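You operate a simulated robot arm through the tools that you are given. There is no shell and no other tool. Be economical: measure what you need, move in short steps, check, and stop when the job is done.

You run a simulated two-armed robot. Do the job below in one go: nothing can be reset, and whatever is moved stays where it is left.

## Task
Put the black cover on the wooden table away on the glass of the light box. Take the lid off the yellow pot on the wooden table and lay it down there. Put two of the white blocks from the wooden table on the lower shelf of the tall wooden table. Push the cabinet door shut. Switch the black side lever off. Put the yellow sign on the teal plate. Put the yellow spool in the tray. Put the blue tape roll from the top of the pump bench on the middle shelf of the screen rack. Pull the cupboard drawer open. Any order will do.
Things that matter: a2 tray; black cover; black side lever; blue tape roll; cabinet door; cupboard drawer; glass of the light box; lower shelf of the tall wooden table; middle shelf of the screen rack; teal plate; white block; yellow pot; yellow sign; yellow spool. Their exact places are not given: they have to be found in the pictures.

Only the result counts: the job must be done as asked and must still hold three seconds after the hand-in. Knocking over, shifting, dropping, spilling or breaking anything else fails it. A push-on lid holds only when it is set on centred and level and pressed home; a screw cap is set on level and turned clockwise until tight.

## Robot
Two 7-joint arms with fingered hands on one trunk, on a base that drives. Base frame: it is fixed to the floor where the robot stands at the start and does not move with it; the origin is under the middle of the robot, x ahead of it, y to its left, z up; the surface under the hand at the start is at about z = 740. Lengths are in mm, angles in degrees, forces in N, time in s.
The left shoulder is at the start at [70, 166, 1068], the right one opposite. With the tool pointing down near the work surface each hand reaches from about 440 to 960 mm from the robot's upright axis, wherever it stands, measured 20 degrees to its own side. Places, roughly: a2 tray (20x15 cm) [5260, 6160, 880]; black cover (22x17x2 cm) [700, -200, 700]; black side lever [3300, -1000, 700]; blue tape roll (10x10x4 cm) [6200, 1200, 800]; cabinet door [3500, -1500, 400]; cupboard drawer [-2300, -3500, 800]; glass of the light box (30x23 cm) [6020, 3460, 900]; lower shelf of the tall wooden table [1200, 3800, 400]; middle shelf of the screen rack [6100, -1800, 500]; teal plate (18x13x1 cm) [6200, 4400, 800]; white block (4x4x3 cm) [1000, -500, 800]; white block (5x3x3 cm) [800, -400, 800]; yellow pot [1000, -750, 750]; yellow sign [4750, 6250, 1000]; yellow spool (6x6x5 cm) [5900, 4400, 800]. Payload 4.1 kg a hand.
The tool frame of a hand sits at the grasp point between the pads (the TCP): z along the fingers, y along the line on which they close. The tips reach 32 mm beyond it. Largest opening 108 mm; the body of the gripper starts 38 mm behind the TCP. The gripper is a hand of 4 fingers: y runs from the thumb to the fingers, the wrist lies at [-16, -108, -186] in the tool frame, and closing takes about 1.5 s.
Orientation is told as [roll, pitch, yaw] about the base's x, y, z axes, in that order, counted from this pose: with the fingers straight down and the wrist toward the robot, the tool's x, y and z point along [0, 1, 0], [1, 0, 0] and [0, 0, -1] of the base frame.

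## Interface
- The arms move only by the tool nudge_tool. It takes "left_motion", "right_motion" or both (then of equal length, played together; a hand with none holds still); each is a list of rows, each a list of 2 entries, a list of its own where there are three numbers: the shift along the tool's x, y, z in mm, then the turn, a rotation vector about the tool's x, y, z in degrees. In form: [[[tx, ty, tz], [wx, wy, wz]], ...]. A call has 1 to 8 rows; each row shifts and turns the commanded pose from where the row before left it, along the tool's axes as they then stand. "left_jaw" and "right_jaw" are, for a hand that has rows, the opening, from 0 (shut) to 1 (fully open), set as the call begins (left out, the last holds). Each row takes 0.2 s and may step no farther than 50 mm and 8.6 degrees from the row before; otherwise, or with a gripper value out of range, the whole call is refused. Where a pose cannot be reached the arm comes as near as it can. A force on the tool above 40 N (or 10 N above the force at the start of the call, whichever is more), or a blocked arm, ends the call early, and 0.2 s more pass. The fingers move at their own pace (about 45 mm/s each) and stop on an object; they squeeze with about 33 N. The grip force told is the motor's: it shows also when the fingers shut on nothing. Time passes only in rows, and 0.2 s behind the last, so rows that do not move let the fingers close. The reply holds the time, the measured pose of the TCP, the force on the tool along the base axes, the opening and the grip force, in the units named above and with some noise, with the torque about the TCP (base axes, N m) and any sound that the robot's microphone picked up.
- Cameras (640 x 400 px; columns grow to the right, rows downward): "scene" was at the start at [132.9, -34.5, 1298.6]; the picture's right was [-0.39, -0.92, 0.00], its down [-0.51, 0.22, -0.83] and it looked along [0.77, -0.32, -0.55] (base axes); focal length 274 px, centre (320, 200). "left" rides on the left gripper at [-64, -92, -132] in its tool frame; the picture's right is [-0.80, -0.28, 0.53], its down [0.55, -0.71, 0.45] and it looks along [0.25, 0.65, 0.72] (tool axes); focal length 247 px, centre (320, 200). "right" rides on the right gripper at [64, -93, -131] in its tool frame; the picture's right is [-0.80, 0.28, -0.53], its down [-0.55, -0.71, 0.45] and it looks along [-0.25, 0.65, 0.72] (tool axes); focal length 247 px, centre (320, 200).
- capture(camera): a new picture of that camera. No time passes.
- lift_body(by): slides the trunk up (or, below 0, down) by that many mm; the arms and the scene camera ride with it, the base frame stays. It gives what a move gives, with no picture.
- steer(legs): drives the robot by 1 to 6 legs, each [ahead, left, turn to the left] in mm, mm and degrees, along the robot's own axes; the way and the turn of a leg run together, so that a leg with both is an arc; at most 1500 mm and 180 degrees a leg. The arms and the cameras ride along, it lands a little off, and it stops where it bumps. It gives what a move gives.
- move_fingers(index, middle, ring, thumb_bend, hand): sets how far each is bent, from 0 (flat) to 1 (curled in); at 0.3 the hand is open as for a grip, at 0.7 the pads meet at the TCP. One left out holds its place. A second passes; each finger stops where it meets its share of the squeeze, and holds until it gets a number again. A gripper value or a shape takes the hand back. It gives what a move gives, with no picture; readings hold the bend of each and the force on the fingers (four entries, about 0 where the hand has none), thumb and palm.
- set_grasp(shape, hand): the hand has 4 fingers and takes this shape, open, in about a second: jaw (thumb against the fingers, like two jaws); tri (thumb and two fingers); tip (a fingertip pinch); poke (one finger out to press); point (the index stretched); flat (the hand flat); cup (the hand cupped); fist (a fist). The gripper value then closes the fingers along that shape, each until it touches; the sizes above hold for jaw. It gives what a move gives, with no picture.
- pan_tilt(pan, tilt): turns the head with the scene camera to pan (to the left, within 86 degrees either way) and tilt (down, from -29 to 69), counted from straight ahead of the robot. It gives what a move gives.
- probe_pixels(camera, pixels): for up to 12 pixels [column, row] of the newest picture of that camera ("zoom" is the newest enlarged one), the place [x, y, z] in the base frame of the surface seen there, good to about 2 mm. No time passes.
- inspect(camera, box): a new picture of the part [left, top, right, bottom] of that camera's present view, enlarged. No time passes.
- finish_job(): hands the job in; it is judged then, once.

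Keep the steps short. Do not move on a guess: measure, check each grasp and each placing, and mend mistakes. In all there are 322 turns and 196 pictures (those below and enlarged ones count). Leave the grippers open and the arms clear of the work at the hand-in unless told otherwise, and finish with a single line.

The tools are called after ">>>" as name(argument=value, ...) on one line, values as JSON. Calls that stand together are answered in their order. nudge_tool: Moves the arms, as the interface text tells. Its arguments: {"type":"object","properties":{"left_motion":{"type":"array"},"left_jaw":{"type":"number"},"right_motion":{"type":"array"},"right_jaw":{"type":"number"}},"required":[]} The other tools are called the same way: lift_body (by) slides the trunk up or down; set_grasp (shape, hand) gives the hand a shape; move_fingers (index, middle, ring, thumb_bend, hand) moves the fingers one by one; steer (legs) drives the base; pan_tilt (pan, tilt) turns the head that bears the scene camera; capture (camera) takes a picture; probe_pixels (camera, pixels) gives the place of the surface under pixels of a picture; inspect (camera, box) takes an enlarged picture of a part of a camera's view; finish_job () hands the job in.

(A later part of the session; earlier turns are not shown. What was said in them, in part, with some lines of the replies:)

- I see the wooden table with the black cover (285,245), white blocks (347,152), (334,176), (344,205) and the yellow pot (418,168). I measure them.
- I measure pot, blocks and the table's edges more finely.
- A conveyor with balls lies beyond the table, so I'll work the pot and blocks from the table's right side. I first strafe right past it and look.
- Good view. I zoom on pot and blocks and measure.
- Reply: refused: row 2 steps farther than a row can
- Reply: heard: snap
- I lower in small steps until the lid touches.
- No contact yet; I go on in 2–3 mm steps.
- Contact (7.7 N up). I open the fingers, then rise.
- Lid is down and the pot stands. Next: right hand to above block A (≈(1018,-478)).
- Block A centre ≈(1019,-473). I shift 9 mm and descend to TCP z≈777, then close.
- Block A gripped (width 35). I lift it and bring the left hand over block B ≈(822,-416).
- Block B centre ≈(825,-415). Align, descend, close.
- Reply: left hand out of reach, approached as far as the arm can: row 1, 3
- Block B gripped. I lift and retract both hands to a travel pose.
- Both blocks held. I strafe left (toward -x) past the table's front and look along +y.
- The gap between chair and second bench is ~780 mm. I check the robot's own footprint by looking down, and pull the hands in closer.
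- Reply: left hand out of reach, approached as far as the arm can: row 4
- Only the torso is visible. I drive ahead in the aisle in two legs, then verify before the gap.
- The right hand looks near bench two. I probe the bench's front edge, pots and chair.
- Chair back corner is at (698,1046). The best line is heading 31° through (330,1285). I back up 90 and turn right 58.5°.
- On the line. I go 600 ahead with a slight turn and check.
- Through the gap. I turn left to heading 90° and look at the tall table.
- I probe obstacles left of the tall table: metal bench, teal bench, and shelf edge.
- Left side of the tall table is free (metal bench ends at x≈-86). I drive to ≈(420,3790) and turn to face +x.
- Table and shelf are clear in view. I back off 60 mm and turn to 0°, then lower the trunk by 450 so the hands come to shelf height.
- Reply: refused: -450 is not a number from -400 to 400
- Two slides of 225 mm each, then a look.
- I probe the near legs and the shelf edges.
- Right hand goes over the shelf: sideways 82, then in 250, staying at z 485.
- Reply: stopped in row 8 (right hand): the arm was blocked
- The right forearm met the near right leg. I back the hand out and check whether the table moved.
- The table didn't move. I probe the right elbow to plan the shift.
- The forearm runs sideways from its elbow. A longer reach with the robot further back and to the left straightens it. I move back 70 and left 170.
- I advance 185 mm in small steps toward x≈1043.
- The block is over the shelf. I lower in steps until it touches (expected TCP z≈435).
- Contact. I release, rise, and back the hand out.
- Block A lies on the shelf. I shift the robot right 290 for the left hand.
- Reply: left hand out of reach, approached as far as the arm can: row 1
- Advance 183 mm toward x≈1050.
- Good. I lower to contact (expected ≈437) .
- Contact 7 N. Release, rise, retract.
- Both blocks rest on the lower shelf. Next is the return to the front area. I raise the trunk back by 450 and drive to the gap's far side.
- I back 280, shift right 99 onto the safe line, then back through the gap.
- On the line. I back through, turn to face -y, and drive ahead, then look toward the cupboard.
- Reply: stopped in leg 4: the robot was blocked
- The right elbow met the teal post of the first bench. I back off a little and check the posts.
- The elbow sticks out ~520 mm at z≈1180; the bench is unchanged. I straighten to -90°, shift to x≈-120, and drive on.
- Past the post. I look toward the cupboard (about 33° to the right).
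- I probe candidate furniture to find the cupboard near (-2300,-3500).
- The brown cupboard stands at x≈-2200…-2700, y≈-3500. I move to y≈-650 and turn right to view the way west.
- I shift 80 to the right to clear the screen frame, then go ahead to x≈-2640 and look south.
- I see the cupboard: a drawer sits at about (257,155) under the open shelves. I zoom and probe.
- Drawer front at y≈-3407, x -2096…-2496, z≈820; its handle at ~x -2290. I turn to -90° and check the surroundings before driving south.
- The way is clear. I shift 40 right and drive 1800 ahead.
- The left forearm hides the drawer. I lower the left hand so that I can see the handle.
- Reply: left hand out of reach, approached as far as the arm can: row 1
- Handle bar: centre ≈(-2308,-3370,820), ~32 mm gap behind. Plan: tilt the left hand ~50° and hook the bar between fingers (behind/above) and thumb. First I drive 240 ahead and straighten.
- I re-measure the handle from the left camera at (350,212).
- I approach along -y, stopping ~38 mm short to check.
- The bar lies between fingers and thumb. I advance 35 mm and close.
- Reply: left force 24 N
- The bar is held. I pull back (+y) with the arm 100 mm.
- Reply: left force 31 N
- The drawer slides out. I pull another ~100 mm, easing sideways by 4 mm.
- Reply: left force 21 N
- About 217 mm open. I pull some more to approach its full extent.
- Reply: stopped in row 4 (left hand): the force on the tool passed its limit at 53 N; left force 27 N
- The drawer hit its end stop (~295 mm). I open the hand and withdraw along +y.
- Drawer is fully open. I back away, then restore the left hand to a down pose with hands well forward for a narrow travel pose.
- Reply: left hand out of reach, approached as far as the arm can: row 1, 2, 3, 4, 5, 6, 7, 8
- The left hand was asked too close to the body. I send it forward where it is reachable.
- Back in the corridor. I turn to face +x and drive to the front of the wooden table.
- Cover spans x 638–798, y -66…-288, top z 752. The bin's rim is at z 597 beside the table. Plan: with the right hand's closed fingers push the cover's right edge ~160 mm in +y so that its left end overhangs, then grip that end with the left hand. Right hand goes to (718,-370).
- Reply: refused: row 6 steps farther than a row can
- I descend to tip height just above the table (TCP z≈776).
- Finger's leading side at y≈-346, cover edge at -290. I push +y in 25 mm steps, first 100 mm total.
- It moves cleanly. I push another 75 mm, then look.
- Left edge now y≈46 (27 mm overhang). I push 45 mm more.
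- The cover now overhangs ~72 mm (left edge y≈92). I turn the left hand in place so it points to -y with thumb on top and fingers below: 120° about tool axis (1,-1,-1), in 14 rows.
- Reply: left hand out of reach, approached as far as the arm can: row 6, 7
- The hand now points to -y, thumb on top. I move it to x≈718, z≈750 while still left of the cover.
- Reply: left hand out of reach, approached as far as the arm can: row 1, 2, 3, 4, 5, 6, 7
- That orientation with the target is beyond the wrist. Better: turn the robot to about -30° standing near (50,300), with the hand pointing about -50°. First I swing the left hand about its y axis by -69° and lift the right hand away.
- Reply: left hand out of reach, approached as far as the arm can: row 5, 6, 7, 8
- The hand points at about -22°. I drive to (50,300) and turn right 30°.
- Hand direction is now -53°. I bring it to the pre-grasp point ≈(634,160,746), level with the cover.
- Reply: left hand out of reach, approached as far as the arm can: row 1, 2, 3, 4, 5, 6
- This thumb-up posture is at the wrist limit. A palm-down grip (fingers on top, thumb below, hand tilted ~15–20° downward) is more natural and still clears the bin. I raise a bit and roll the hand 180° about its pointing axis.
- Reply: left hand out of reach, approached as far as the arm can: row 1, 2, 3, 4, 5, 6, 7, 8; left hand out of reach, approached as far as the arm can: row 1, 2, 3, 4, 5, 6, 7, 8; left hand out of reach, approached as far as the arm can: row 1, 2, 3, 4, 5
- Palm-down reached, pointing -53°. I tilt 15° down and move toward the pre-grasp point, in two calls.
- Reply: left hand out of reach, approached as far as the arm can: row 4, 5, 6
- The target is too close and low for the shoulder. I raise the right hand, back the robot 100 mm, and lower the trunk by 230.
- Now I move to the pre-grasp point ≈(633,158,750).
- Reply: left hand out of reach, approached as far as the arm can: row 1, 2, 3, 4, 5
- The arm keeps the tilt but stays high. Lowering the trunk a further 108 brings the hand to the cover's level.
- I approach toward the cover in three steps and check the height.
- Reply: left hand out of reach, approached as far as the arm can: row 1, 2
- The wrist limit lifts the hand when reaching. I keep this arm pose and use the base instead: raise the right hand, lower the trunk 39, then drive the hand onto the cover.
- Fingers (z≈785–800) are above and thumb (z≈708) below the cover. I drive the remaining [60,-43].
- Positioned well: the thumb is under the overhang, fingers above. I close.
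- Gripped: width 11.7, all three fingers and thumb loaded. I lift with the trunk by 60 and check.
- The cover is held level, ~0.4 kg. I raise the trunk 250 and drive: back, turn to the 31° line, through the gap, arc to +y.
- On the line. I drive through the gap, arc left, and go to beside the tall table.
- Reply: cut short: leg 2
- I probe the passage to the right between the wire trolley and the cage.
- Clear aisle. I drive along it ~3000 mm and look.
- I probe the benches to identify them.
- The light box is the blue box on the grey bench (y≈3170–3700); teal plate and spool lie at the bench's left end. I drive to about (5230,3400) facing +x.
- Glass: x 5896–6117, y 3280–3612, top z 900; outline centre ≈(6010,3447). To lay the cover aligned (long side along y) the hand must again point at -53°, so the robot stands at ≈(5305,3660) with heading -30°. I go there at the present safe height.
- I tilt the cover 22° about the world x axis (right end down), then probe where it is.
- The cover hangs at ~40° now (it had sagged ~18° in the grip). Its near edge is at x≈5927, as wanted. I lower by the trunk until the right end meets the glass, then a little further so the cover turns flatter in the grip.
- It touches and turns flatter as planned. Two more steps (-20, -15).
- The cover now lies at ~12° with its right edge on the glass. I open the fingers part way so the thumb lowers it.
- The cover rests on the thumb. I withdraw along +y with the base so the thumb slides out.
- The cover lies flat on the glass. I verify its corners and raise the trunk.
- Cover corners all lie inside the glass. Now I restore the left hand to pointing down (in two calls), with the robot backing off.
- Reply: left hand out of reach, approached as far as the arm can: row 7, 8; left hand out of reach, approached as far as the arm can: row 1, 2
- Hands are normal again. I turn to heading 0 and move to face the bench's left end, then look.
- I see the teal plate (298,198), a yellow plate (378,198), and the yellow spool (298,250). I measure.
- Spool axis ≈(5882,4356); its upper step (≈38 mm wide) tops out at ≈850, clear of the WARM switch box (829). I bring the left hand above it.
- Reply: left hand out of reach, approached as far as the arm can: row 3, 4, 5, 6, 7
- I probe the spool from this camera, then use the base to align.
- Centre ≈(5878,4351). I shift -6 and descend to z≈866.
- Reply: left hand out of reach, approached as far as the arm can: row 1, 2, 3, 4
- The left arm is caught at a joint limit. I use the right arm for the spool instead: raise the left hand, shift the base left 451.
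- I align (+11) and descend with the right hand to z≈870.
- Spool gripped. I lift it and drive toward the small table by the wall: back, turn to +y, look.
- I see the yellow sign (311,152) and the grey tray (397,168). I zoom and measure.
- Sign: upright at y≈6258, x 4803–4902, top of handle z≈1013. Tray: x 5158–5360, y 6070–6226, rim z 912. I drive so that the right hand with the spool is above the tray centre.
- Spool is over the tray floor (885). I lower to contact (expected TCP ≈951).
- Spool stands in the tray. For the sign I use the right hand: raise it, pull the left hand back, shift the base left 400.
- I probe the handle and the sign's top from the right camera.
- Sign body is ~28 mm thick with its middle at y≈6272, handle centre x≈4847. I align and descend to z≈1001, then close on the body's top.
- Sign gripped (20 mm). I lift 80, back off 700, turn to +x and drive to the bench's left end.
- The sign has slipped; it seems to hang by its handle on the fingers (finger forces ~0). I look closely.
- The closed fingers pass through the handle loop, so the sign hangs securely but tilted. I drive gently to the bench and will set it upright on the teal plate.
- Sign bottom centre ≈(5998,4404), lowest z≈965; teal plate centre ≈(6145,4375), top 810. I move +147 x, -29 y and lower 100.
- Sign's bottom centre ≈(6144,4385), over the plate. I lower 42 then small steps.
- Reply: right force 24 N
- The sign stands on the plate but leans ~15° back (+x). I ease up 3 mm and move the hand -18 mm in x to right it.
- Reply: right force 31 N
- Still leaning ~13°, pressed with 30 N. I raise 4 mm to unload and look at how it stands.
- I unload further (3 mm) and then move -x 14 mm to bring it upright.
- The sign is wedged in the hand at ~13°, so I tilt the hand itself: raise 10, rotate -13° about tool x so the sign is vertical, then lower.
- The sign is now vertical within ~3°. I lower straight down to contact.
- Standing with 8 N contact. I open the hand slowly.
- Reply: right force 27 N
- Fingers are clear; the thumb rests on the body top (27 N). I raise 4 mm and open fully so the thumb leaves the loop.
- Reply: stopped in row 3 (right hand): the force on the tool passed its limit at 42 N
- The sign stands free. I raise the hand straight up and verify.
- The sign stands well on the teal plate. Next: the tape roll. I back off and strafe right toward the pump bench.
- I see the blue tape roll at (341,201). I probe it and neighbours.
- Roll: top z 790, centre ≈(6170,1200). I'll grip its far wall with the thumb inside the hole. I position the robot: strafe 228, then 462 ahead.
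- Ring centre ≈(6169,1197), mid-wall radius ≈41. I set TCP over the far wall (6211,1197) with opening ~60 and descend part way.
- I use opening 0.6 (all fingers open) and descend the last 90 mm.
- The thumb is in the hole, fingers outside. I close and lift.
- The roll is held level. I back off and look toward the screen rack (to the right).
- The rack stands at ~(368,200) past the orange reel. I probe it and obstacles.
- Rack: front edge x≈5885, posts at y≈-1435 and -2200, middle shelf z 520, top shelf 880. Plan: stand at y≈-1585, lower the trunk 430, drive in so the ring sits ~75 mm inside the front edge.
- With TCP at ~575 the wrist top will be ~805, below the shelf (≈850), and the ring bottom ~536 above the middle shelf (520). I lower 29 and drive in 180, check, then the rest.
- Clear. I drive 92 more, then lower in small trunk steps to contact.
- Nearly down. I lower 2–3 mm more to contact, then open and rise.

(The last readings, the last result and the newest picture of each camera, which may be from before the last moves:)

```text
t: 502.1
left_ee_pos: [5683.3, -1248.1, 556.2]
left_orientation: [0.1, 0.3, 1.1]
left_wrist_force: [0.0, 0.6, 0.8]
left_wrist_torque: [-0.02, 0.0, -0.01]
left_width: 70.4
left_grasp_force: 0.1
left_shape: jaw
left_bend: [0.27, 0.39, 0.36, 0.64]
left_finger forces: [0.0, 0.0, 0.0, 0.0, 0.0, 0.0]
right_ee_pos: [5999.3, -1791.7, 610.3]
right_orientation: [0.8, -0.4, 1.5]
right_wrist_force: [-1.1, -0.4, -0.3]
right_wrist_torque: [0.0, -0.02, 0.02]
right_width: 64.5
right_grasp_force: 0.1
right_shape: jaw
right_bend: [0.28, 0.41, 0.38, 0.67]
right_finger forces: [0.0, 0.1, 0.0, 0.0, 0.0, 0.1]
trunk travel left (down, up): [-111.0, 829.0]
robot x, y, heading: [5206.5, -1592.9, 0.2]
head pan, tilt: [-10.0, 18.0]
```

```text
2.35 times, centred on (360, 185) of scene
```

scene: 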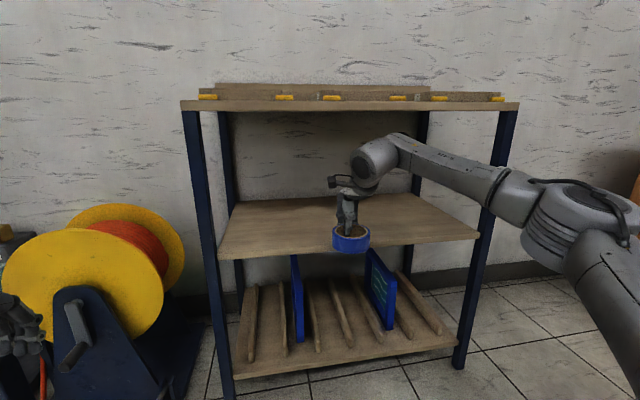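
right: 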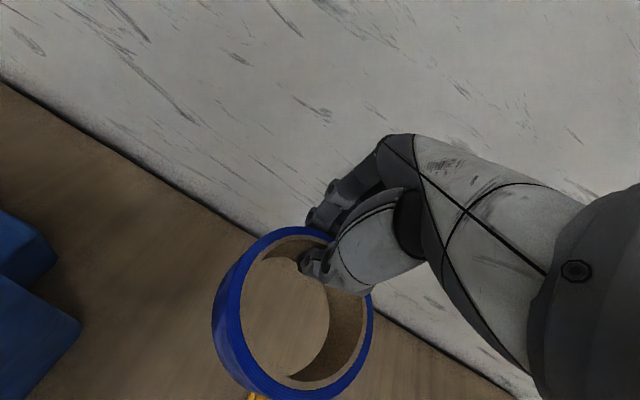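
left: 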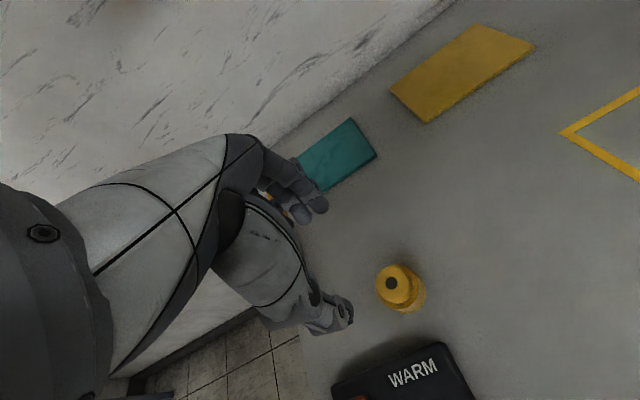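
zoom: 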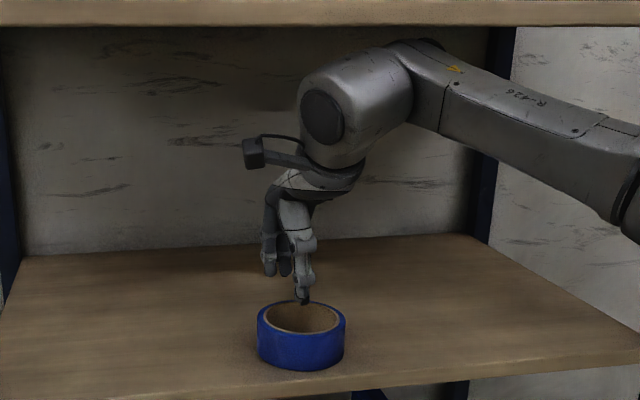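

Roll stands on the middle shelf. I back out 350 and raise the trunk to normal.

>>> steer(legs=[[-350, 0, 0]])

>>> lift_body(by=390)

>>> steer(legs=[[-250, 0, 0], [0, 0, 160]])

>>> pan_tilt(pan=0, tilt=20)

>>> capture(camera="scene")

```text
t: 504.4
left_ee_pos: [5332.9, -1250.8, 556.3]
left_orientation: [0.0, 0.3, 0.7]
left_wrist_force: [0.5, -0.3, 0.6]
left_wrist_torque: [-0.02, 0.04, -0.03]
left_width: 70.5
left_grasp_force: 0.1
left_shape: jaw
left_bend: [0.27, 0.39, 0.36, 0.64]
left_finger forces: [0.1, 0.1, 0.0, 0.0, 0.0, 0.1]
right_ee_pos: [5644.4, -1795.7, 610.6]
right_orientation: [0.6, -0.2, 1.2]
right_wrist_force: [0.9, -1.3, 0.3]
right_wrist_torque: [-0.03, 0.01, 0.03]
right_width: 64.6
right_grasp_force: 0.0
right_shape: jaw
right_bend: [0.28, 0.41, 0.38, 0.67]
right_finger forces: [0.0, 0.0, 0.0, 0.0, 0.1, 0.0]
trunk travel left (down, up): [-111.0, 829.0]
robot x, y, heading: [4853.4, -1596.5, -0.3]
head pan, tilt: [-10.0, 18.0]
```

```text
t: 508.2
left_ee_pos: [5334.4, -1249.7, 945.3]
left_orientation: [0.1, 0.4, 0.7]
left_wrist_force: [-0.2, 0.0, 0.2]
left_wrist_torque: [0.01, 0.02, -0.01]
left_width: 70.3
left_grasp_force: 0.1
left_shape: jaw
left_bend: [0.27, 0.39, 0.36, 0.64]
left_finger forces: [0.0, 0.0, 0.0, 0.1, 0.0, 0.0]
right_ee_pos: [5644.4, -1796.4, 1001.0]
right_orientation: [0.8, -0.1, 1.2]
right_wrist_force: [-0.2, -0.3, -0.4]
right_wrist_torque: [-0.02, 0.0, 0.01]
right_width: 64.7
right_grasp_force: 0.2
right_shape: jaw
right_bend: [0.28, 0.41, 0.38, 0.67]
right_finger forces: [0.0, 0.0, 0.0, 0.1, 0.0, 0.0]
trunk travel left (down, up): [-501.0, 439.0]
robot x, y, heading: [4858.4, -1591.9, -0.1]
head pan, tilt: [-10.0, 18.0]
```

```text
t: 516.5
left_ee_pos: [4035.4, -1740.9, 945.3]
left_orientation: [0.1, 0.4, 159.9]
left_wrist_force: [-0.4, 0.5, 0.8]
left_wrist_torque: [0.03, 0.01, 0.03]
left_width: 70.5
left_grasp_force: 0.0
left_shape: jaw
left_bend: [0.27, 0.39, 0.36, 0.64]
left_finger forces: [0.0, 0.1, 0.1, 0.0, 0.1, 0.0]
right_ee_pos: [3939.8, -1118.8, 999.1]
right_orientation: [0.8, -0.2, 160.2]
right_wrist_force: [-0.1, 0.4, 0.0]
right_wrist_torque: [-0.03, -0.01, 0.03]
right_width: 64.5
right_grasp_force: 0.1
right_shape: jaw
right_bend: [0.28, 0.41, 0.38, 0.67]
right_finger forces: [0.1, 0.0, 0.0, 0.0, 0.0, 0.1]
trunk travel left (down, up): [-501.0, 439.0]
robot x, y, heading: [4603.8, -1591.7, 159.0]
head pan, tilt: [-10.0, 18.0]
```

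```text
t: 517.2
left_ee_pos: [4033.8, -1741.3, 945.6]
left_orientation: [0.1, 0.2, 159.8]
left_wrist_force: [-0.6, 0.1, 0.1]
left_wrist_torque: [-0.01, -0.01, 0.01]
left_width: 70.5
left_grasp_force: 0.1
left_shape: jaw
left_bend: [0.27, 0.39, 0.36, 0.64]
left_finger forces: [0.0, 0.0, 0.0, 0.1, 0.1, 0.0]
right_ee_pos: [3939.2, -1118.4, 999.7]
right_orientation: [0.8, -0.2, 160.1]
right_wrist_force: [-0.6, -0.5, 0.3]
right_wrist_torque: [0.01, -0.02, 0.0]
right_width: 64.5
right_grasp_force: 0.1
right_shape: jaw
right_bend: [0.28, 0.41, 0.38, 0.67]
right_finger forces: [0.0, 0.0, 0.0, 0.0, 0.0, 0.0]
trunk travel left (down, up): [-501.0, 439.0]
robot x, y, heading: [4605.6, -1591.2, 158.9]
head pan, tilt: [0.0, 20.0]
```

```text
32 pictures are left
```

scene: 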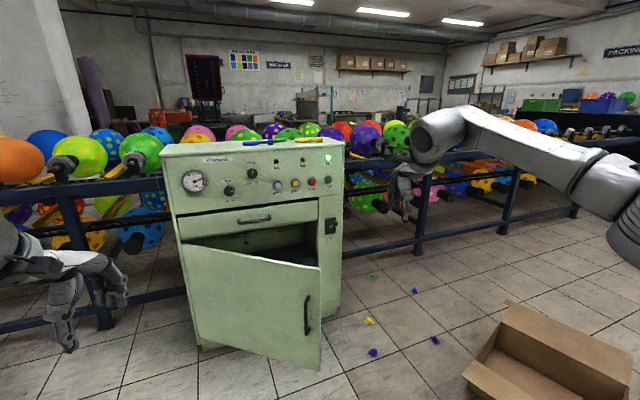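

I see the green cabinet: door ajar (its right edge swung out, handle at (308,315)), and the black lever on its right side (331,226). I measure.

>>> probe_pixels(camera="scene", pixels=[[185, 250], [198, 340], [318, 275], [318, 365], [308, 315], [330, 226], [331, 240], [318, 235], [345, 240], [340, 160], [165, 160], [255, 290]])

>>> inspect(camera="scene", box=[280, 190, 380, 270])

```text
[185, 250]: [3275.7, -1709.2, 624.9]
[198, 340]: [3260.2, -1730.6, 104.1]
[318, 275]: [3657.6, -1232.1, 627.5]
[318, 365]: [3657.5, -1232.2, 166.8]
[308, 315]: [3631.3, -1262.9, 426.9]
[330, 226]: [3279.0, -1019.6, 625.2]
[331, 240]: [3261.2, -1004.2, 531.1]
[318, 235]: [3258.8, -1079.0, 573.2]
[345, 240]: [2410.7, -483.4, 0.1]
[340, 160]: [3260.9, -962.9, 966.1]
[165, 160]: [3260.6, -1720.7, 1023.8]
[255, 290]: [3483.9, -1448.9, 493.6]
```

```text
5.00 times, centred on (330, 230) of scene
```

zoom: 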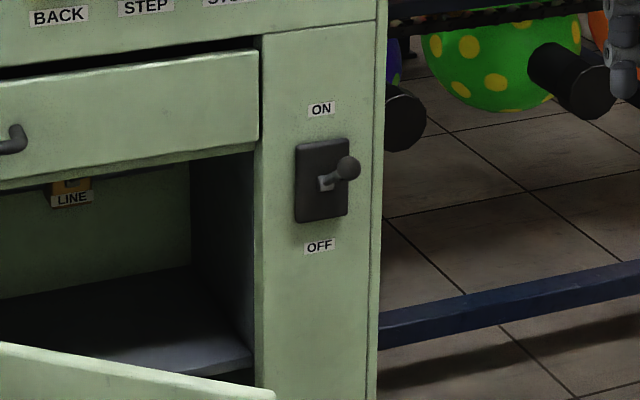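

I probe the small bits on the floor, to avoid them.

>>> probe_pixels(camera="scene", pixels=[[373, 352], [434, 340], [369, 321], [413, 291], [372, 277], [465, 375], [505, 310], [490, 390]])

>>> probe_pixels(camera="zoom", pixels=[[348, 168], [330, 180], [320, 205], [320, 150], [300, 180], [335, 110], [325, 245], [345, 160]])

```text
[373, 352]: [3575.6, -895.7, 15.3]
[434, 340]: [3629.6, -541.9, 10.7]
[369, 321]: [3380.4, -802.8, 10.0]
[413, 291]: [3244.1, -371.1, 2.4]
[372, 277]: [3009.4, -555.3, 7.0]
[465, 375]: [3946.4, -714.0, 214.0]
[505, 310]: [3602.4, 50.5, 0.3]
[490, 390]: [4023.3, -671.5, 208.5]
```

```text
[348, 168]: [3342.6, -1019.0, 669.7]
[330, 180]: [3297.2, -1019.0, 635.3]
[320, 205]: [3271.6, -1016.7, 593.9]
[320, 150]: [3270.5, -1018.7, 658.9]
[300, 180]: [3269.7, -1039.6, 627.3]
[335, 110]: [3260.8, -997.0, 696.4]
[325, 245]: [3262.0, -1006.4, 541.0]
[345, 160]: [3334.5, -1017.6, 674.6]
```

Lever knob at (3340,-1019,672), pivot ≈(3270,-1019,625); OFF is down. Door hinge at (3268,-1720), free edge (3657,-1232), handle near it. I first face the cabinet squarely (180°), close the right hand, and lower the trunk for pushing the door at y≈-1330.

>>> steer(legs=[[0, 0, 21], [45, -58, 0]])

>>> lift_body(by=-390)

>>> nudge_tool(right_motion=[[[0, 0, 35], [0, 0, 0]], [[0, 0, 35], [0, 0, 0]], [[0, 0, 0], [0, 0, 0]], [[0, 0, 0], [0, 0, 0]], [[0, 0, 0], [0, 0, 0]], [[0, 0, 0], [0, 0, 0]]], right_jaw=0)

>>> pan_tilt(pan=-10, tilt=22)

>>> capture(camera="scene")

```text
t: 519.4
left_ee_pos: [4082.0, -1878.9, 946.1]
left_orientation: [0.2, 0.5, -178.9]
left_wrist_force: [-0.2, 0.7, -0.3]
left_wrist_torque: [-0.02, -0.03, 0.0]
left_width: 70.5
left_grasp_force: 0.0
left_shape: jaw
left_bend: [0.27, 0.39, 0.36, 0.64]
left_finger forces: [0.0, 0.0, 0.1, 0.0, 0.1, 0.0]
right_ee_pos: [3764.2, -1335.8, 999.4]
right_orientation: [0.7, -0.2, -178.4]
right_wrist_force: [-0.5, 0.3, -0.4]
right_wrist_torque: [-0.04, 0.05, -0.01]
right_width: 64.9
right_grasp_force: 0.1
right_shape: jaw
right_bend: [0.28, 0.41, 0.38, 0.67]
right_finger forces: [0.1, 0.1, 0.1, 0.1, 0.0, 0.0]
trunk travel left (down, up): [-501.0, 439.0]
robot x, y, heading: [4559.8, -1533.8, -179.7]
head pan, tilt: [0.0, 20.0]
```

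```text
t: 523.1
left_ee_pos: [4081.4, -1880.9, 554.9]
left_orientation: [0.1, 0.4, -178.8]
left_wrist_force: [0.2, -0.7, -0.6]
left_wrist_torque: [0.03, -0.01, 0.01]
left_width: 70.4
left_grasp_force: 0.1
left_shape: jaw
left_bend: [0.27, 0.39, 0.36, 0.64]
left_finger forces: [0.0, 0.0, 0.0, 0.1, 0.0, 0.0]
right_ee_pos: [3766.6, -1335.7, 610.5]
right_orientation: [0.8, -0.2, -178.4]
right_wrist_force: [0.5, -0.1, 1.1]
right_wrist_torque: [-0.04, -0.03, -0.01]
right_width: 64.6
right_grasp_force: 0.0
right_shape: jaw
right_bend: [0.28, 0.41, 0.38, 0.67]
right_finger forces: [0.0, 0.1, 0.0, 0.1, 0.1, 0.0]
trunk travel left (down, up): [-111.0, 829.0]
robot x, y, heading: [4559.6, -1536.3, -179.9]
head pan, tilt: [0.0, 20.0]
```

```text
t: 524.5
left_ee_pos: [4081.8, -1880.6, 554.5]
left_orientation: [0.2, 0.4, -178.9]
left_wrist_force: [0.8, 0.2, 0.0]
left_wrist_torque: [0.0, 0.02, 0.01]
left_width: 70.2
left_grasp_force: 0.1
left_shape: jaw
left_bend: [0.27, 0.39, 0.36, 0.64]
left_finger forces: [0.1, 0.0, 0.0, 0.0, 0.0, 0.0]
right_ee_pos: [3767.5, -1337.4, 539.0]
right_orientation: [0.7, -0.2, -178.4]
right_wrist_force: [0.0, -0.2, 0.8]
right_wrist_torque: [0.0, -0.02, -0.02]
right_width: 0.3
right_grasp_force: 33.0
right_shape: jaw
right_bend: [0.7, 0.7, 0.7, 0.49]
right_finger forces: [0.1, 0.0, 0.1, 0.1, 0.0, 0.1]
trunk travel left (down, up): [-111.0, 829.0]
robot x, y, heading: [4558.0, -1533.0, -179.8]
head pan, tilt: [0.0, 20.0]
```

```text
t: 525.2
left_ee_pos: [4079.8, -1880.6, 556.0]
left_orientation: [0.2, 0.4, -178.9]
left_wrist_force: [-0.1, -0.5, -0.4]
left_wrist_torque: [-0.02, -0.01, 0.01]
left_width: 70.4
left_grasp_force: 0.0
left_shape: jaw
left_bend: [0.27, 0.39, 0.36, 0.64]
left_finger forces: [0.0, 0.0, 0.0, 0.1, 0.0, 0.1]
right_ee_pos: [3767.8, -1337.2, 538.6]
right_orientation: [0.7, -0.2, -178.5]
right_wrist_force: [0.9, -0.1, 0.8]
right_wrist_torque: [-0.02, 0.02, 0.02]
right_width: 0.0
right_grasp_force: 33.2
right_shape: jaw
right_bend: [0.7, 0.7, 0.7, 0.49]
right_finger forces: [0.0, 0.1, 0.0, 0.0, 0.1, 0.0]
trunk travel left (down, up): [-111.0, 829.0]
robot x, y, heading: [4560.2, -1530.2, -179.8]
head pan, tilt: [-10.0, 22.0]
```

```text
30 pictures are left
```

scene: 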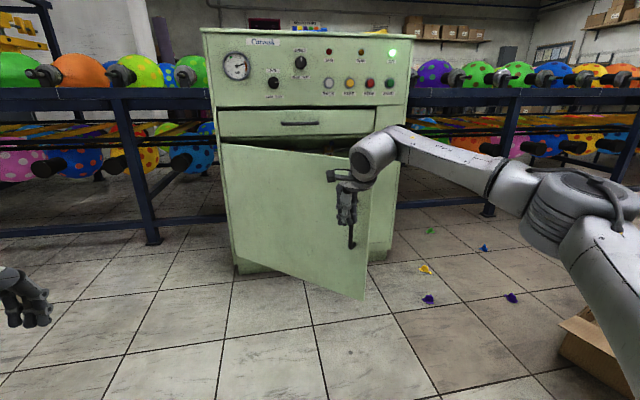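

The closed hand faces the door beside its handle. I drive 200 ahead to meet and push it.

>>> steer(legs=[[200, 0, 0]])

>>> capture(camera="scene")

```text
t: 526.9
left_ee_pos: [3877.5, -1881.2, 554.6]
left_orientation: [0.1, 0.4, -178.9]
left_wrist_force: [0.6, 0.5, 0.5]
left_wrist_torque: [0.0, 0.01, 0.0]
left_width: 70.3
left_grasp_force: 0.0
left_shape: jaw
left_bend: [0.27, 0.39, 0.36, 0.64]
left_finger forces: [0.1, 0.1, 0.0, 0.0, 0.1, 0.0]
right_ee_pos: [3563.1, -1338.1, 537.6]
right_orientation: [0.6, -0.2, -178.4]
right_wrist_force: [-0.3, -0.3, -0.2]
right_wrist_torque: [-0.02, 0.01, -0.03]
right_width: 0.1
right_grasp_force: 33.0
right_shape: jaw
right_bend: [0.7, 0.7, 0.7, 0.49]
right_finger forces: [0.0, 0.1, 0.0, 0.1, 0.1, 0.0]
trunk travel left (down, up): [-111.0, 829.0]
robot x, y, heading: [4354.4, -1537.4, -179.8]
head pan, tilt: [-10.0, 22.0]
```

```text
29 pictures are left
```

scene: 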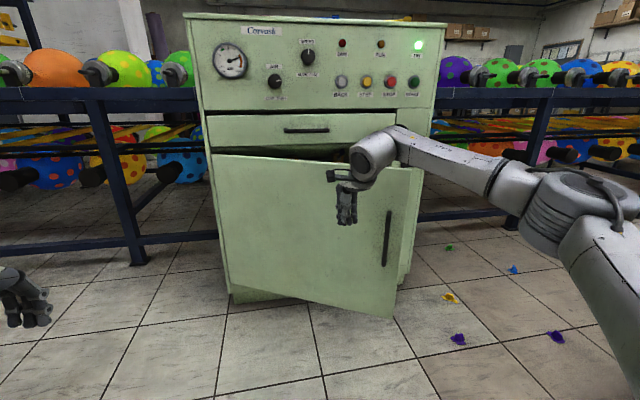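

The door swings. Before the end I lower the hand 95 mm so that it stays clear of the drawer handle, then push further.

>>> steer(legs=[[-40, 0, 0]])

>>> lift_body(by=-95)

>>> steer(legs=[[190, 0, 0]])

>>> capture(camera="scene")

```text
t: 527.8
left_ee_pos: [3916.7, -1882.7, 557.1]
left_orientation: [0.1, 0.3, -178.8]
left_wrist_force: [-0.3, -0.1, 0.7]
left_wrist_torque: [0.0, -0.01, 0.02]
left_width: 70.2
left_grasp_force: 0.0
left_shape: jaw
left_bend: [0.27, 0.39, 0.36, 0.64]
left_finger forces: [0.0, 0.1, 0.0, 0.0, 0.1, 0.1]
right_ee_pos: [3602.3, -1339.4, 538.3]
right_orientation: [0.8, -0.2, -178.4]
right_wrist_force: [-0.3, -0.3, 0.1]
right_wrist_torque: [-0.02, -0.02, -0.02]
right_width: 0.0
right_grasp_force: 32.7
right_shape: jaw
right_bend: [0.7, 0.7, 0.7, 0.49]
right_finger forces: [0.1, 0.1, 0.0, 0.1, 0.0, 0.0]
trunk travel left (down, up): [-111.0, 829.0]
robot x, y, heading: [4393.3, -1536.2, -179.8]
head pan, tilt: [-10.0, 22.0]
```

```text
t: 529.0
left_ee_pos: [3917.8, -1880.5, 461.1]
left_orientation: [0.0, 0.5, -178.7]
left_wrist_force: [-0.2, 0.6, -0.2]
left_wrist_torque: [-0.01, -0.01, 0.0]
left_width: 70.6
left_grasp_force: 0.1
left_shape: jaw
left_bend: [0.27, 0.39, 0.36, 0.64]
left_finger forces: [0.0, 0.0, 0.0, 0.0, 0.1, 0.1]
right_ee_pos: [3602.9, -1338.9, 444.7]
right_orientation: [0.7, -0.1, -178.4]
right_wrist_force: [0.5, 0.6, 0.3]
right_wrist_torque: [0.02, 0.01, 0.02]
right_width: 0.0
right_grasp_force: 32.4
right_shape: jaw
right_bend: [0.7, 0.7, 0.7, 0.49]
right_finger forces: [0.1, 0.1, 0.1, 0.1, 0.0, 0.0]
trunk travel left (down, up): [-16.0, 924.0]
robot x, y, heading: [4392.1, -1535.4, -180.0]
head pan, tilt: [-10.0, 22.0]
```

```text
t: 530.6
left_ee_pos: [3722.4, -1878.0, 460.6]
left_orientation: [0.1, 0.4, -179.1]
left_wrist_force: [0.3, -0.6, -0.5]
left_wrist_torque: [-0.02, -0.05, 0.0]
left_width: 70.5
left_grasp_force: 0.0
left_shape: jaw
left_bend: [0.27, 0.39, 0.36, 0.64]
left_finger forces: [0.0, 0.0, 0.0, 0.0, 0.1, 0.0]
right_ee_pos: [3411.7, -1333.6, 444.2]
right_orientation: [0.7, -0.2, -178.8]
right_wrist_force: [-0.5, -0.6, -0.3]
right_wrist_torque: [0.01, 0.03, 0.05]
right_width: 0.0
right_grasp_force: 33.2
right_shape: jaw
right_bend: [0.7, 0.7, 0.7, 0.49]
right_finger forces: [0.0, 0.0, 0.0, 0.0, 0.1, 0.0]
trunk travel left (down, up): [-16.0, 924.0]
robot x, y, heading: [4205.1, -1535.8, 179.7]
head pan, tilt: [-10.0, 22.0]
```

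```text
28 pictures are left
```

scene: 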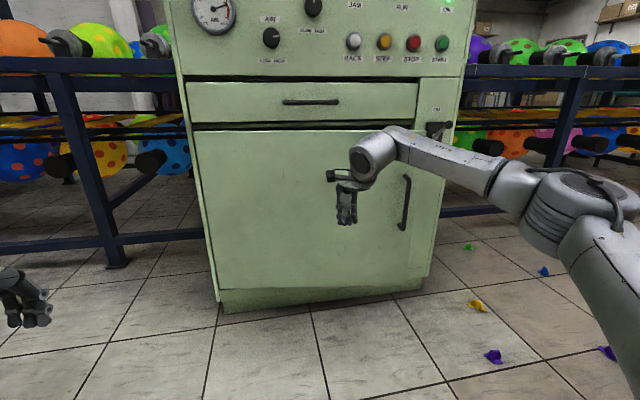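

Nearly shut. I push the rest with the arm, under force guard.

>>> nudge_tool(right_motion=[[[0, 15, 0], [0, 0, 0]], [[0, 15, 0], [0, 0, 0]], [[0, 12, 0], [0, 0, 0]], [[0, 10, 0], [0, 0, 0]], [[0, 10, 0], [0, 0, 0]], [[0, 8, 0], [0, 0, 0]], [[0, 8, 0], [0, 0, 0]], [[0, 8, 0], [0, 0, 0]]])

>>> capture(camera="scene")

>>> probe_pixels(camera="scene", pixels=[[220, 150], [395, 140], [412, 145], [395, 260], [425, 180], [250, 280]])

```text
t: 532.4
left_ee_pos: [3724.2, -1878.5, 460.9]
left_orientation: [0.1, 0.4, -179.2]
left_wrist_force: [0.1, 0.4, -0.2]
left_wrist_torque: [-0.03, 0.0, -0.01]
left_width: 70.4
left_grasp_force: 0.0
left_shape: jaw
left_bend: [0.27, 0.39, 0.36, 0.64]
left_finger forces: [0.1, 0.1, 0.0, 0.0, 0.0, 0.0]
right_ee_pos: [3326.1, -1332.7, 443.7]
right_orientation: [0.7, -0.2, -178.7]
right_wrist_force: [0.3, -1.0, -1.0]
right_wrist_torque: [0.01, -0.01, 0.01]
right_width: 0.0
right_grasp_force: 32.3
right_shape: jaw
right_bend: [0.7, 0.7, 0.7, 0.49]
right_finger forces: [0.0, 0.0, 0.0, 0.1, 0.0, 0.0]
trunk travel left (down, up): [-16.0, 924.0]
robot x, y, heading: [4200.4, -1537.3, 179.7]
head pan, tilt: [-10.0, 22.0]
```

```text
27 pictures are left
```

scene: 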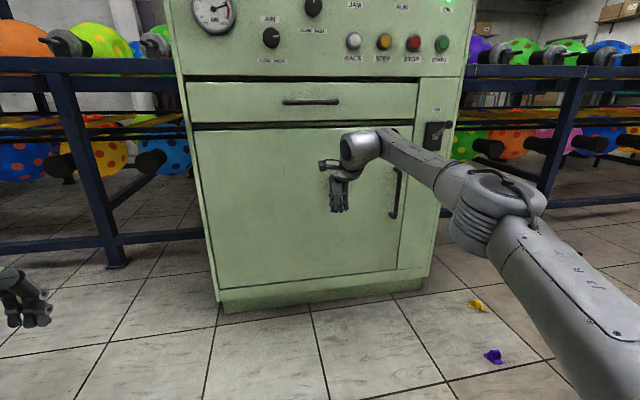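

```text
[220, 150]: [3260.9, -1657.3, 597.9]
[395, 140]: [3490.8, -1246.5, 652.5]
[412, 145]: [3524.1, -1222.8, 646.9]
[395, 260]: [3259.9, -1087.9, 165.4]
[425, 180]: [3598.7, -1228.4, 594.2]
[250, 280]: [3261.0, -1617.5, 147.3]
```

I probe the door's plane to see if it is fully shut.

>>> probe_pixels(camera="scene", pixels=[[385, 255], [360, 240], [300, 240], [230, 240], [392, 245], [408, 255], [420, 270], [310, 140], [355, 300], [300, 110]])

>>> inspect(camera="scene", box=[340, 160, 450, 300])

```text
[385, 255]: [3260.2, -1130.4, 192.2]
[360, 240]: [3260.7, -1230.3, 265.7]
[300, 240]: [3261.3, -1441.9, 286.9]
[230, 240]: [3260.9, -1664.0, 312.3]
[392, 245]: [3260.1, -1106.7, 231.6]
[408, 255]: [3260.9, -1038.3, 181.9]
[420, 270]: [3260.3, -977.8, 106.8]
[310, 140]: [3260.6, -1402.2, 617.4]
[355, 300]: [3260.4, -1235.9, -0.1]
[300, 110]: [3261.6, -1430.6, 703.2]
```

```text
2.86 times, centred on (395, 230) of scene
```

zoom: 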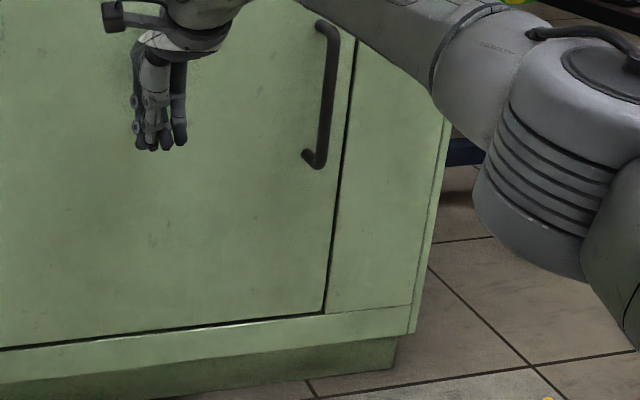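

The door is flush with the frame (x≈3260 throughout): shut. Now the lever. I back off, raise the trunk 320, tilt the right hand 25° forward, and shift toward y -1019.

>>> steer(legs=[[-250, 0, 0]])

>>> lift_body(by=330)

>>> nudge_tool(right_motion=[[[0, 0, 0], [-8.3, 0, 0]], [[0, 0, 0], [-8.3, 0, 0]], [[0, 0, 0], [-8.3, 0, 0]], [[0, 0, 0], [0, 0, 0]]])

>>> steer(legs=[[0, -314, 0.3]])

>>> capture(camera="scene")

```text
t: 534.2
left_ee_pos: [3974.6, -1879.2, 460.5]
left_orientation: [0.1, 0.5, -179.0]
left_wrist_force: [-0.1, 0.1, -0.4]
left_wrist_torque: [0.04, 0.0, 0.01]
left_width: 70.6
left_grasp_force: 0.1
left_shape: jaw
left_bend: [0.27, 0.39, 0.36, 0.64]
left_finger forces: [0.1, 0.1, 0.1, 0.0, 0.1, 0.0]
right_ee_pos: [3577.2, -1335.8, 444.0]
right_orientation: [0.7, -0.1, -178.6]
right_wrist_force: [0.2, -0.7, -0.6]
right_wrist_torque: [-0.01, 0.0, -0.01]
right_width: 0.1
right_grasp_force: 33.3
right_shape: jaw
right_bend: [0.7, 0.7, 0.7, 0.49]
right_finger forces: [0.0, 0.1, 0.0, 0.1, 0.0, 0.1]
trunk travel left (down, up): [-16.0, 924.0]
robot x, y, heading: [4453.0, -1532.8, 179.9]
head pan, tilt: [-10.0, 22.0]
```

```text
t: 537.5
left_ee_pos: [3973.8, -1879.5, 790.0]
left_orientation: [0.1, 0.4, -179.1]
left_wrist_force: [-0.5, 0.4, 0.2]
left_wrist_torque: [-0.02, 0.02, -0.01]
left_width: 70.5
left_grasp_force: 0.2
left_shape: jaw
left_bend: [0.27, 0.39, 0.36, 0.64]
left_finger forces: [0.0, 0.1, 0.1, 0.0, 0.0, 0.1]
right_ee_pos: [3576.9, -1338.0, 773.2]
right_orientation: [0.6, -0.2, -178.7]
right_wrist_force: [0.1, 0.6, 0.2]
right_wrist_torque: [-0.01, -0.02, 0.01]
right_width: 0.2
right_grasp_force: 33.4
right_shape: jaw
right_bend: [0.7, 0.7, 0.7, 0.49]
right_finger forces: [0.1, 0.1, 0.0, 0.0, 0.0, 0.0]
trunk travel left (down, up): [-346.0, 594.0]
robot x, y, heading: [4453.8, -1536.6, 180.1]
head pan, tilt: [-10.0, 22.0]
```

```text
t: 538.5
left_ee_pos: [3974.8, -1879.6, 791.2]
left_orientation: [0.1, 0.4, -179.0]
left_wrist_force: [0.5, 0.1, 0.0]
left_wrist_torque: [-0.02, -0.01, -0.01]
left_width: 70.3
left_grasp_force: 0.1
left_shape: jaw
left_bend: [0.27, 0.39, 0.36, 0.64]
left_finger forces: [0.1, 0.0, 0.1, 0.0, 0.1, 0.0]
right_ee_pos: [3577.1, -1337.0, 773.6]
right_orientation: [0.8, -25.2, -179.0]
right_wrist_force: [0.6, 0.0, 0.0]
right_wrist_torque: [-0.03, 0.01, 0.04]
right_width: 0.0
right_grasp_force: 32.9
right_shape: jaw
right_bend: [0.7, 0.7, 0.7, 0.49]
right_finger forces: [0.0, 0.1, 0.1, 0.0, 0.0, 0.0]
trunk travel left (down, up): [-346.0, 594.0]
robot x, y, heading: [4455.6, -1533.4, 179.9]
head pan, tilt: [-10.0, 22.0]
```

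```text
t: 540.6
left_ee_pos: [3974.7, -1573.7, 789.9]
left_orientation: [0.2, 0.4, -178.8]
left_wrist_force: [-0.7, 0.6, 0.7]
left_wrist_torque: [-0.03, 0.0, 0.01]
left_width: 70.5
left_grasp_force: 0.2
left_shape: jaw
left_bend: [0.27, 0.39, 0.36, 0.64]
left_finger forces: [0.0, 0.1, 0.0, 0.0, 0.0, 0.1]
right_ee_pos: [3573.5, -1032.9, 773.0]
right_orientation: [0.7, -25.1, -178.7]
right_wrist_force: [-0.2, 0.3, 0.6]
right_wrist_torque: [0.01, 0.0, 0.02]
right_width: 0.0
right_grasp_force: 32.8
right_shape: jaw
right_bend: [0.7, 0.7, 0.7, 0.49]
right_finger forces: [0.1, 0.0, 0.0, 0.0, 0.1, 0.1]
trunk travel left (down, up): [-346.0, 594.0]
robot x, y, heading: [4452.0, -1227.9, -179.7]
head pan, tilt: [-10.0, 22.0]
```

```text
25 pictures are left
```

scene: 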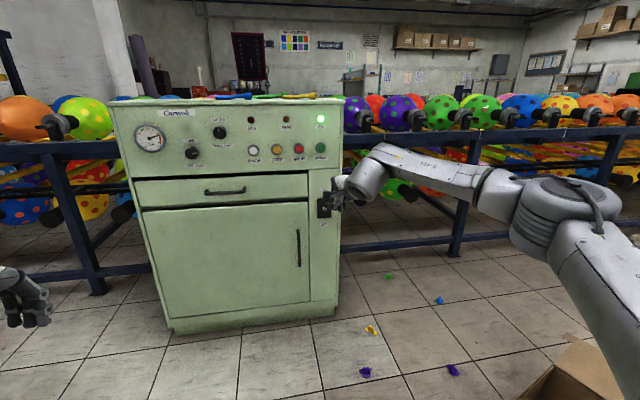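

I align 14 mm in y and drive 215 ahead so the fingertips come above the knob.

>>> nudge_tool(right_motion=[[[-14, 0, 0], [0, 0, 0]], [[0, 0, 0], [0, 0, 0]]])

>>> steer(legs=[[215, 0, 0]])

>>> capture(camera="right")

>>> inspect(camera="scene", box=[290, 90, 430, 250])

```text
t: 541.2
left_ee_pos: [3975.7, -1574.9, 789.1]
left_orientation: [0.1, 0.4, -178.7]
left_wrist_force: [0.4, 0.3, 1.2]
left_wrist_torque: [0.02, -0.04, 0.02]
left_width: 70.7
left_grasp_force: 0.0
left_shape: jaw
left_bend: [0.27, 0.39, 0.36, 0.64]
left_finger forces: [0.0, 0.1, 0.0, 0.1, 0.1, 0.1]
right_ee_pos: [3575.0, -1020.2, 773.8]
right_orientation: [0.9, -25.2, -178.6]
right_wrist_force: [-0.2, 0.5, -0.1]
right_wrist_torque: [0.0, -0.01, -0.01]
right_width: 0.1
right_grasp_force: 32.7
right_shape: jaw
right_bend: [0.7, 0.7, 0.7, 0.49]
right_finger forces: [0.1, 0.0, 0.0, 0.0, 0.0, 0.0]
trunk travel left (down, up): [-346.0, 594.0]
robot x, y, heading: [4453.2, -1226.7, -179.7]
head pan, tilt: [-10.0, 22.0]
```

```text
t: 542.8
left_ee_pos: [3755.5, -1571.6, 791.3]
left_orientation: [0.1, 0.5, -179.3]
left_wrist_force: [0.2, -0.2, -0.1]
left_wrist_torque: [0.03, 0.02, 0.01]
left_width: 70.4
left_grasp_force: 0.0
left_shape: jaw
left_bend: [0.27, 0.39, 0.36, 0.64]
left_finger forces: [0.0, 0.0, 0.1, 0.0, 0.0, 0.0]
right_ee_pos: [3357.8, -1013.8, 772.6]
right_orientation: [0.7, -25.1, -179.0]
right_wrist_force: [0.0, 0.4, 1.5]
right_wrist_torque: [0.03, -0.02, -0.01]
right_width: 0.0
right_grasp_force: 33.4
right_shape: jaw
right_bend: [0.7, 0.7, 0.7, 0.49]
right_finger forces: [0.1, 0.0, 0.1, 0.0, 0.0, 0.1]
trunk travel left (down, up): [-346.0, 594.0]
robot x, y, heading: [4237.5, -1224.3, 180.1]
head pan, tilt: [-10.0, 22.0]
```

```text
24 pictures are left
```

right: 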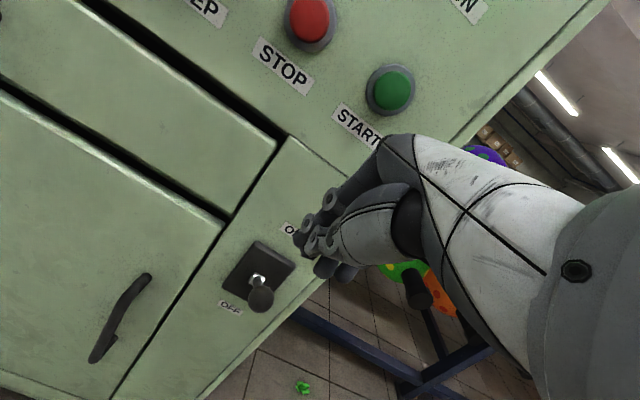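

```text
2.50 times, centred on (360, 170) of scene
```

zoom: 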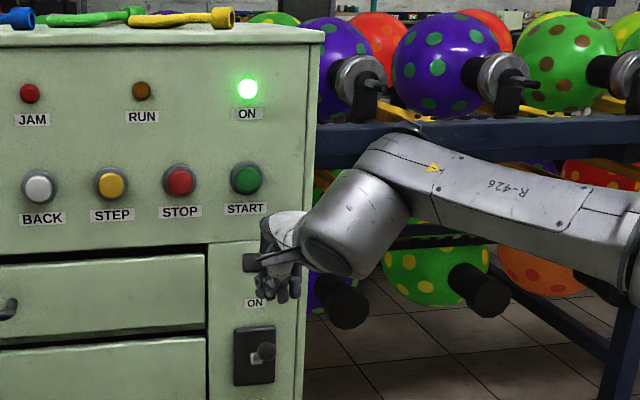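

I probe the knob and the fingertips in the right camera view.

>>> probe_pixels(camera="right", pixels=[[262, 298], [252, 290], [270, 305], [262, 280], [300, 240], [320, 268], [345, 272]])

```text
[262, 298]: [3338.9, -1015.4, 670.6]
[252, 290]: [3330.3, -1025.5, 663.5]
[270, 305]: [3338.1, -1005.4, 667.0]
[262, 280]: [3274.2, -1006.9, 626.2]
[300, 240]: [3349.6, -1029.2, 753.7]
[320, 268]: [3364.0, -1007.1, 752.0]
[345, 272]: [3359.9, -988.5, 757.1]
```

Well aligned. I press straight down in steps.

>>> nudge_tool(right_motion=[[[0, -8.5, 18.1], [0, 0, 0]], [[0, -8.5, 18.1], [0, 0, 0]], [[0, -5, 10.9], [0, 0, 0]], [[0, -5, 10.9], [0, 0, 0]], [[0, -5, 10.9], [0, 0, 0]], [[0, -5, 10.9], [0, 0, 0]], [[0, -5, 10.9], [0, 0, 0]], [[0, -5, 10.9], [0, 0, 0]]])

>>> capture(camera="right")

```text
t: 544.5
left_ee_pos: [3758.9, -1571.7, 793.5]
left_orientation: [0.1, 0.2, -179.2]
left_wrist_force: [-0.9, 0.7, -0.7]
left_wrist_torque: [-0.04, -0.04, -0.03]
left_width: 70.4
left_grasp_force: 0.0
left_shape: jaw
left_bend: [0.27, 0.39, 0.36, 0.64]
left_finger forces: [0.0, 0.1, 0.1, 0.0, 0.0, 0.1]
right_ee_pos: [3363.6, -1017.7, 676.1]
right_orientation: [1.1, -25.3, -178.9]
right_wrist_force: [30.5, -0.9, 12.8]
right_wrist_torque: [-0.11, -0.51, 0.05]
right_width: 0.0
right_grasp_force: 33.1
right_shape: jaw
right_bend: [0.7, 0.7, 0.7, 0.48]
right_finger forces: [0.0, 0.1, 0.0, 0.0, 53.3, 0.1]
trunk travel left (down, up): [-346.0, 594.0]
robot x, y, heading: [4235.2, -1225.8, 179.8]
head pan, tilt: [-10.0, 22.0]
stopped in row 8 (right hand): the force on the tool passed its limit at 43 N (the readings are from after the stop); the commanded pose is now the measured one
```

```text
22 pictures are left
```

right: 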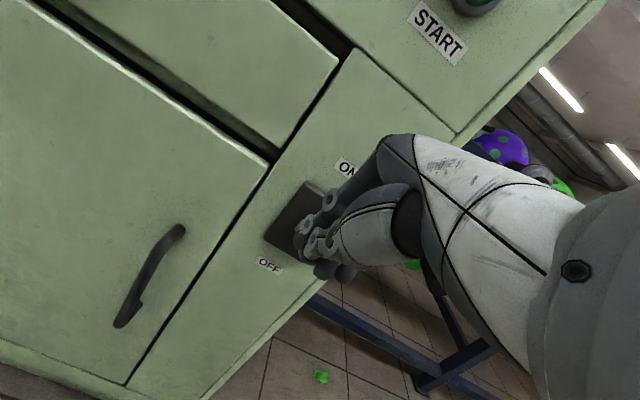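

The tip is slipping off the knob's front. I raise 45, shift 16 mm toward the panel, and press again.

>>> nudge_tool(right_motion=[[[0, 8.5, -18.1], [0, 0, 0]], [[0, 12.7, -27.2], [0, 0, 0]], [[0, 14.5, 6.8], [0, 0, 0]], [[0, 3, 1.5], [0, 0, 0]]])

>>> nudge_tool(right_motion=[[[0, -6.3, 13.6], [0, 0, 0]], [[0, -6.3, 13.6], [0, 0, 0]], [[0, -5, 10.9], [0, 0, 0]], [[0, -5, 10.9], [0, 0, 0]], [[0, -5, 10.9], [0, 0, 0]], [[0, -5, 10.9], [0, 0, 0]], [[0, -5, 10.9], [0, 0, 0]], [[0, -5, 10.9], [0, 0, 0]]])

>>> capture(camera="right")

```text
t: 545.5
left_ee_pos: [3755.9, -1569.6, 790.3]
left_orientation: [0.1, 0.4, -179.2]
left_wrist_force: [1.4, 0.2, 0.5]
left_wrist_torque: [-0.01, 0.02, 0.04]
left_width: 70.3
left_grasp_force: 0.1
left_shape: jaw
left_bend: [0.27, 0.39, 0.36, 0.64]
left_finger forces: [0.0, 0.0, 0.1, 0.1, 0.0, 0.1]
right_ee_pos: [3341.1, -1018.6, 719.4]
right_orientation: [0.9, -25.2, -179.0]
right_wrist_force: [-0.9, 0.5, 1.0]
right_wrist_torque: [-0.01, -0.01, -0.03]
right_width: 0.0
right_grasp_force: 32.8
right_shape: jaw
right_bend: [0.7, 0.7, 0.7, 0.49]
right_finger forces: [0.1, 0.0, 0.0, 0.1, 0.1, 0.0]
trunk travel left (down, up): [-346.0, 594.0]
robot x, y, heading: [4235.3, -1229.4, 179.8]
head pan, tilt: [-10.0, 22.0]
```

```text
t: 547.3
left_ee_pos: [3756.9, -1570.6, 790.7]
left_orientation: [0.0, 0.3, -179.3]
left_wrist_force: [-0.4, 0.7, -0.4]
left_wrist_torque: [-0.01, 0.01, -0.01]
left_width: 70.4
left_grasp_force: 0.0
left_shape: jaw
left_bend: [0.27, 0.39, 0.36, 0.64]
left_finger forces: [0.0, 0.0, 0.0, 0.1, 0.0, 0.0]
right_ee_pos: [3341.2, -1019.2, 619.2]
right_orientation: [0.8, -25.2, -178.8]
right_wrist_force: [0.3, 0.4, 0.9]
right_wrist_torque: [-0.01, -0.01, -0.03]
right_width: 0.1
right_grasp_force: 32.9
right_shape: jaw
right_bend: [0.7, 0.7, 0.7, 0.49]
right_finger forces: [0.1, 0.0, 0.0, 0.0, 0.0, 0.0]
trunk travel left (down, up): [-346.0, 594.0]
robot x, y, heading: [4239.2, -1231.8, 180.3]
head pan, tilt: [-10.0, 22.0]
```

```text
21 pictures are left
```

right: 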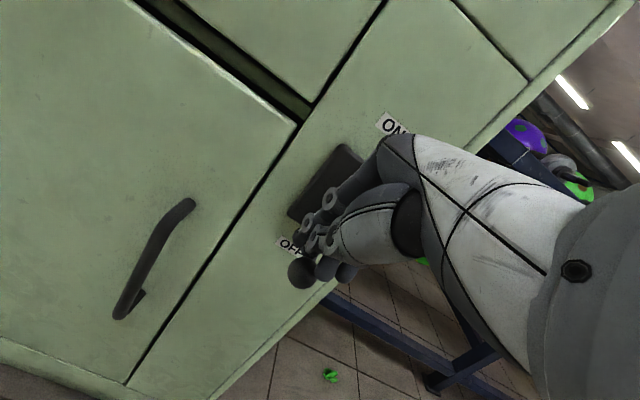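

The knob has gone down toward OFF. I raise the hand straight up, back off, and check.

>>> nudge_tool(right_motion=[[[0, 8.5, -18.1], [0, 0, 0]], [[0, 8.5, -18.1], [0, 0, 0]], [[0, 12.7, -27.2], [0, 0, 0]], [[0, 12.7, -27.2], [0, 0, 0]], [[0, 12.7, -27.2], [0, 0, 0]]])

>>> steer(legs=[[-300, 0, 0]])

>>> inspect(camera="scene", box=[100, 80, 360, 340])

```text
t: 548.5
left_ee_pos: [3756.7, -1571.4, 791.2]
left_orientation: [0.0, 0.3, -179.2]
left_wrist_force: [0.2, 0.0, 0.0]
left_wrist_torque: [0.0, 0.01, -0.01]
left_width: 70.7
left_grasp_force: 0.0
left_shape: jaw
left_bend: [0.27, 0.39, 0.36, 0.64]
left_finger forces: [0.0, 0.0, 0.1, 0.0, 0.0, 0.0]
right_ee_pos: [3339.0, -1016.7, 749.5]
right_orientation: [1.0, -25.2, -179.0]
right_wrist_force: [0.2, 0.2, -0.6]
right_wrist_torque: [0.0, 0.02, 0.01]
right_width: 0.0
right_grasp_force: 32.8
right_shape: jaw
right_bend: [0.7, 0.7, 0.7, 0.49]
right_finger forces: [0.0, 0.0, 0.0, 0.0, 0.0, 0.0]
trunk travel left (down, up): [-346.0, 594.0]
robot x, y, heading: [4230.9, -1225.7, 179.9]
head pan, tilt: [-10.0, 22.0]
```

```text
t: 550.6
left_ee_pos: [4056.9, -1570.9, 791.4]
left_orientation: [0.1, 0.4, -179.2]
left_wrist_force: [0.6, 0.3, 0.3]
left_wrist_torque: [0.03, 0.01, 0.02]
left_width: 70.5
left_grasp_force: 0.0
left_shape: jaw
left_bend: [0.27, 0.39, 0.36, 0.64]
left_finger forces: [0.0, 0.0, 0.1, 0.0, 0.0, 0.1]
right_ee_pos: [3641.4, -1014.2, 750.5]
right_orientation: [1.0, -25.2, -179.1]
right_wrist_force: [0.6, 0.3, 0.3]
right_wrist_torque: [-0.02, 0.02, -0.01]
right_width: 0.0
right_grasp_force: 33.4
right_shape: jaw
right_bend: [0.7, 0.7, 0.7, 0.49]
right_finger forces: [0.1, 0.0, 0.1, 0.0, 0.0, 0.0]
trunk travel left (down, up): [-346.0, 594.0]
robot x, y, heading: [4536.2, -1227.5, 179.7]
head pan, tilt: [-10.0, 22.0]
```

```text
1.54 times, centred on (230, 210) of scene
```

zoom: 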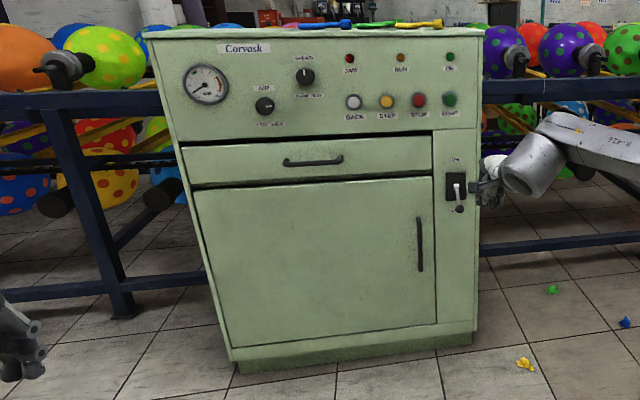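

The lever is down and the ON lamp is out; the door stays shut. I open the right hand and then hand in.

>>> nudge_tool(right_motion=[[[0, 0, 0], [0, 0, 0]], [[0, 0, 0], [0, 0, 0]], [[0, 0, 0], [0, 0, 0]], [[0, 0, 0], [0, 0, 0]], [[0, 0, 0], [0, 0, 0]], [[0, 0, 0], [0, 0, 0]]], right_jaw=1, left_motion=[[[0, 0, 0], [0, 0, 0]], [[0, 0, 0], [0, 0, 0]], [[0, 0, 0], [0, 0, 0]], [[0, 0, 0], [0, 0, 0]], [[0, 0, 0], [0, 0, 0]], [[0, 0, 0], [0, 0, 0]]], left_jaw=1)

```text
t: 552.0
left_ee_pos: [4056.0, -1570.2, 790.4]
left_orientation: [0.0, 0.4, -179.3]
left_wrist_force: [-0.1, -0.1, -0.2]
left_wrist_torque: [0.01, 0.0, 0.0]
left_width: 107.5
left_grasp_force: 0.1
left_shape: jaw
left_bend: [0.3, 0.3, 0.3, 0.3]
left_finger forces: [0.0, 0.0, 0.0, 0.1, 0.0, 0.0]
right_ee_pos: [3640.8, -1015.3, 748.9]
right_orientation: [0.8, -25.1, -179.1]
right_wrist_force: [-0.3, -0.3, 0.7]
right_wrist_torque: [0.0, 0.02, 0.01]
right_width: 107.8
right_grasp_force: 0.0
right_shape: jaw
right_bend: [0.3, 0.3, 0.3, 0.3]
right_finger forces: [0.0, 0.0, 0.0, 0.0, 0.0, 0.1]
trunk travel left (down, up): [-346.0, 594.0]
robot x, y, heading: [4532.7, -1228.4, 179.8]
head pan, tilt: [-10.0, 22.0]
```

>>> finish_job()

```text
The job is handed in.
```

I did all nine tasks, saw each in place when I finished it, and handed the job in with both grippers open and the arms clear; the forearm or elbow touched the tall table leg and a bench post on the way, the leg measured as not having moved, and the post I checked only by eye.
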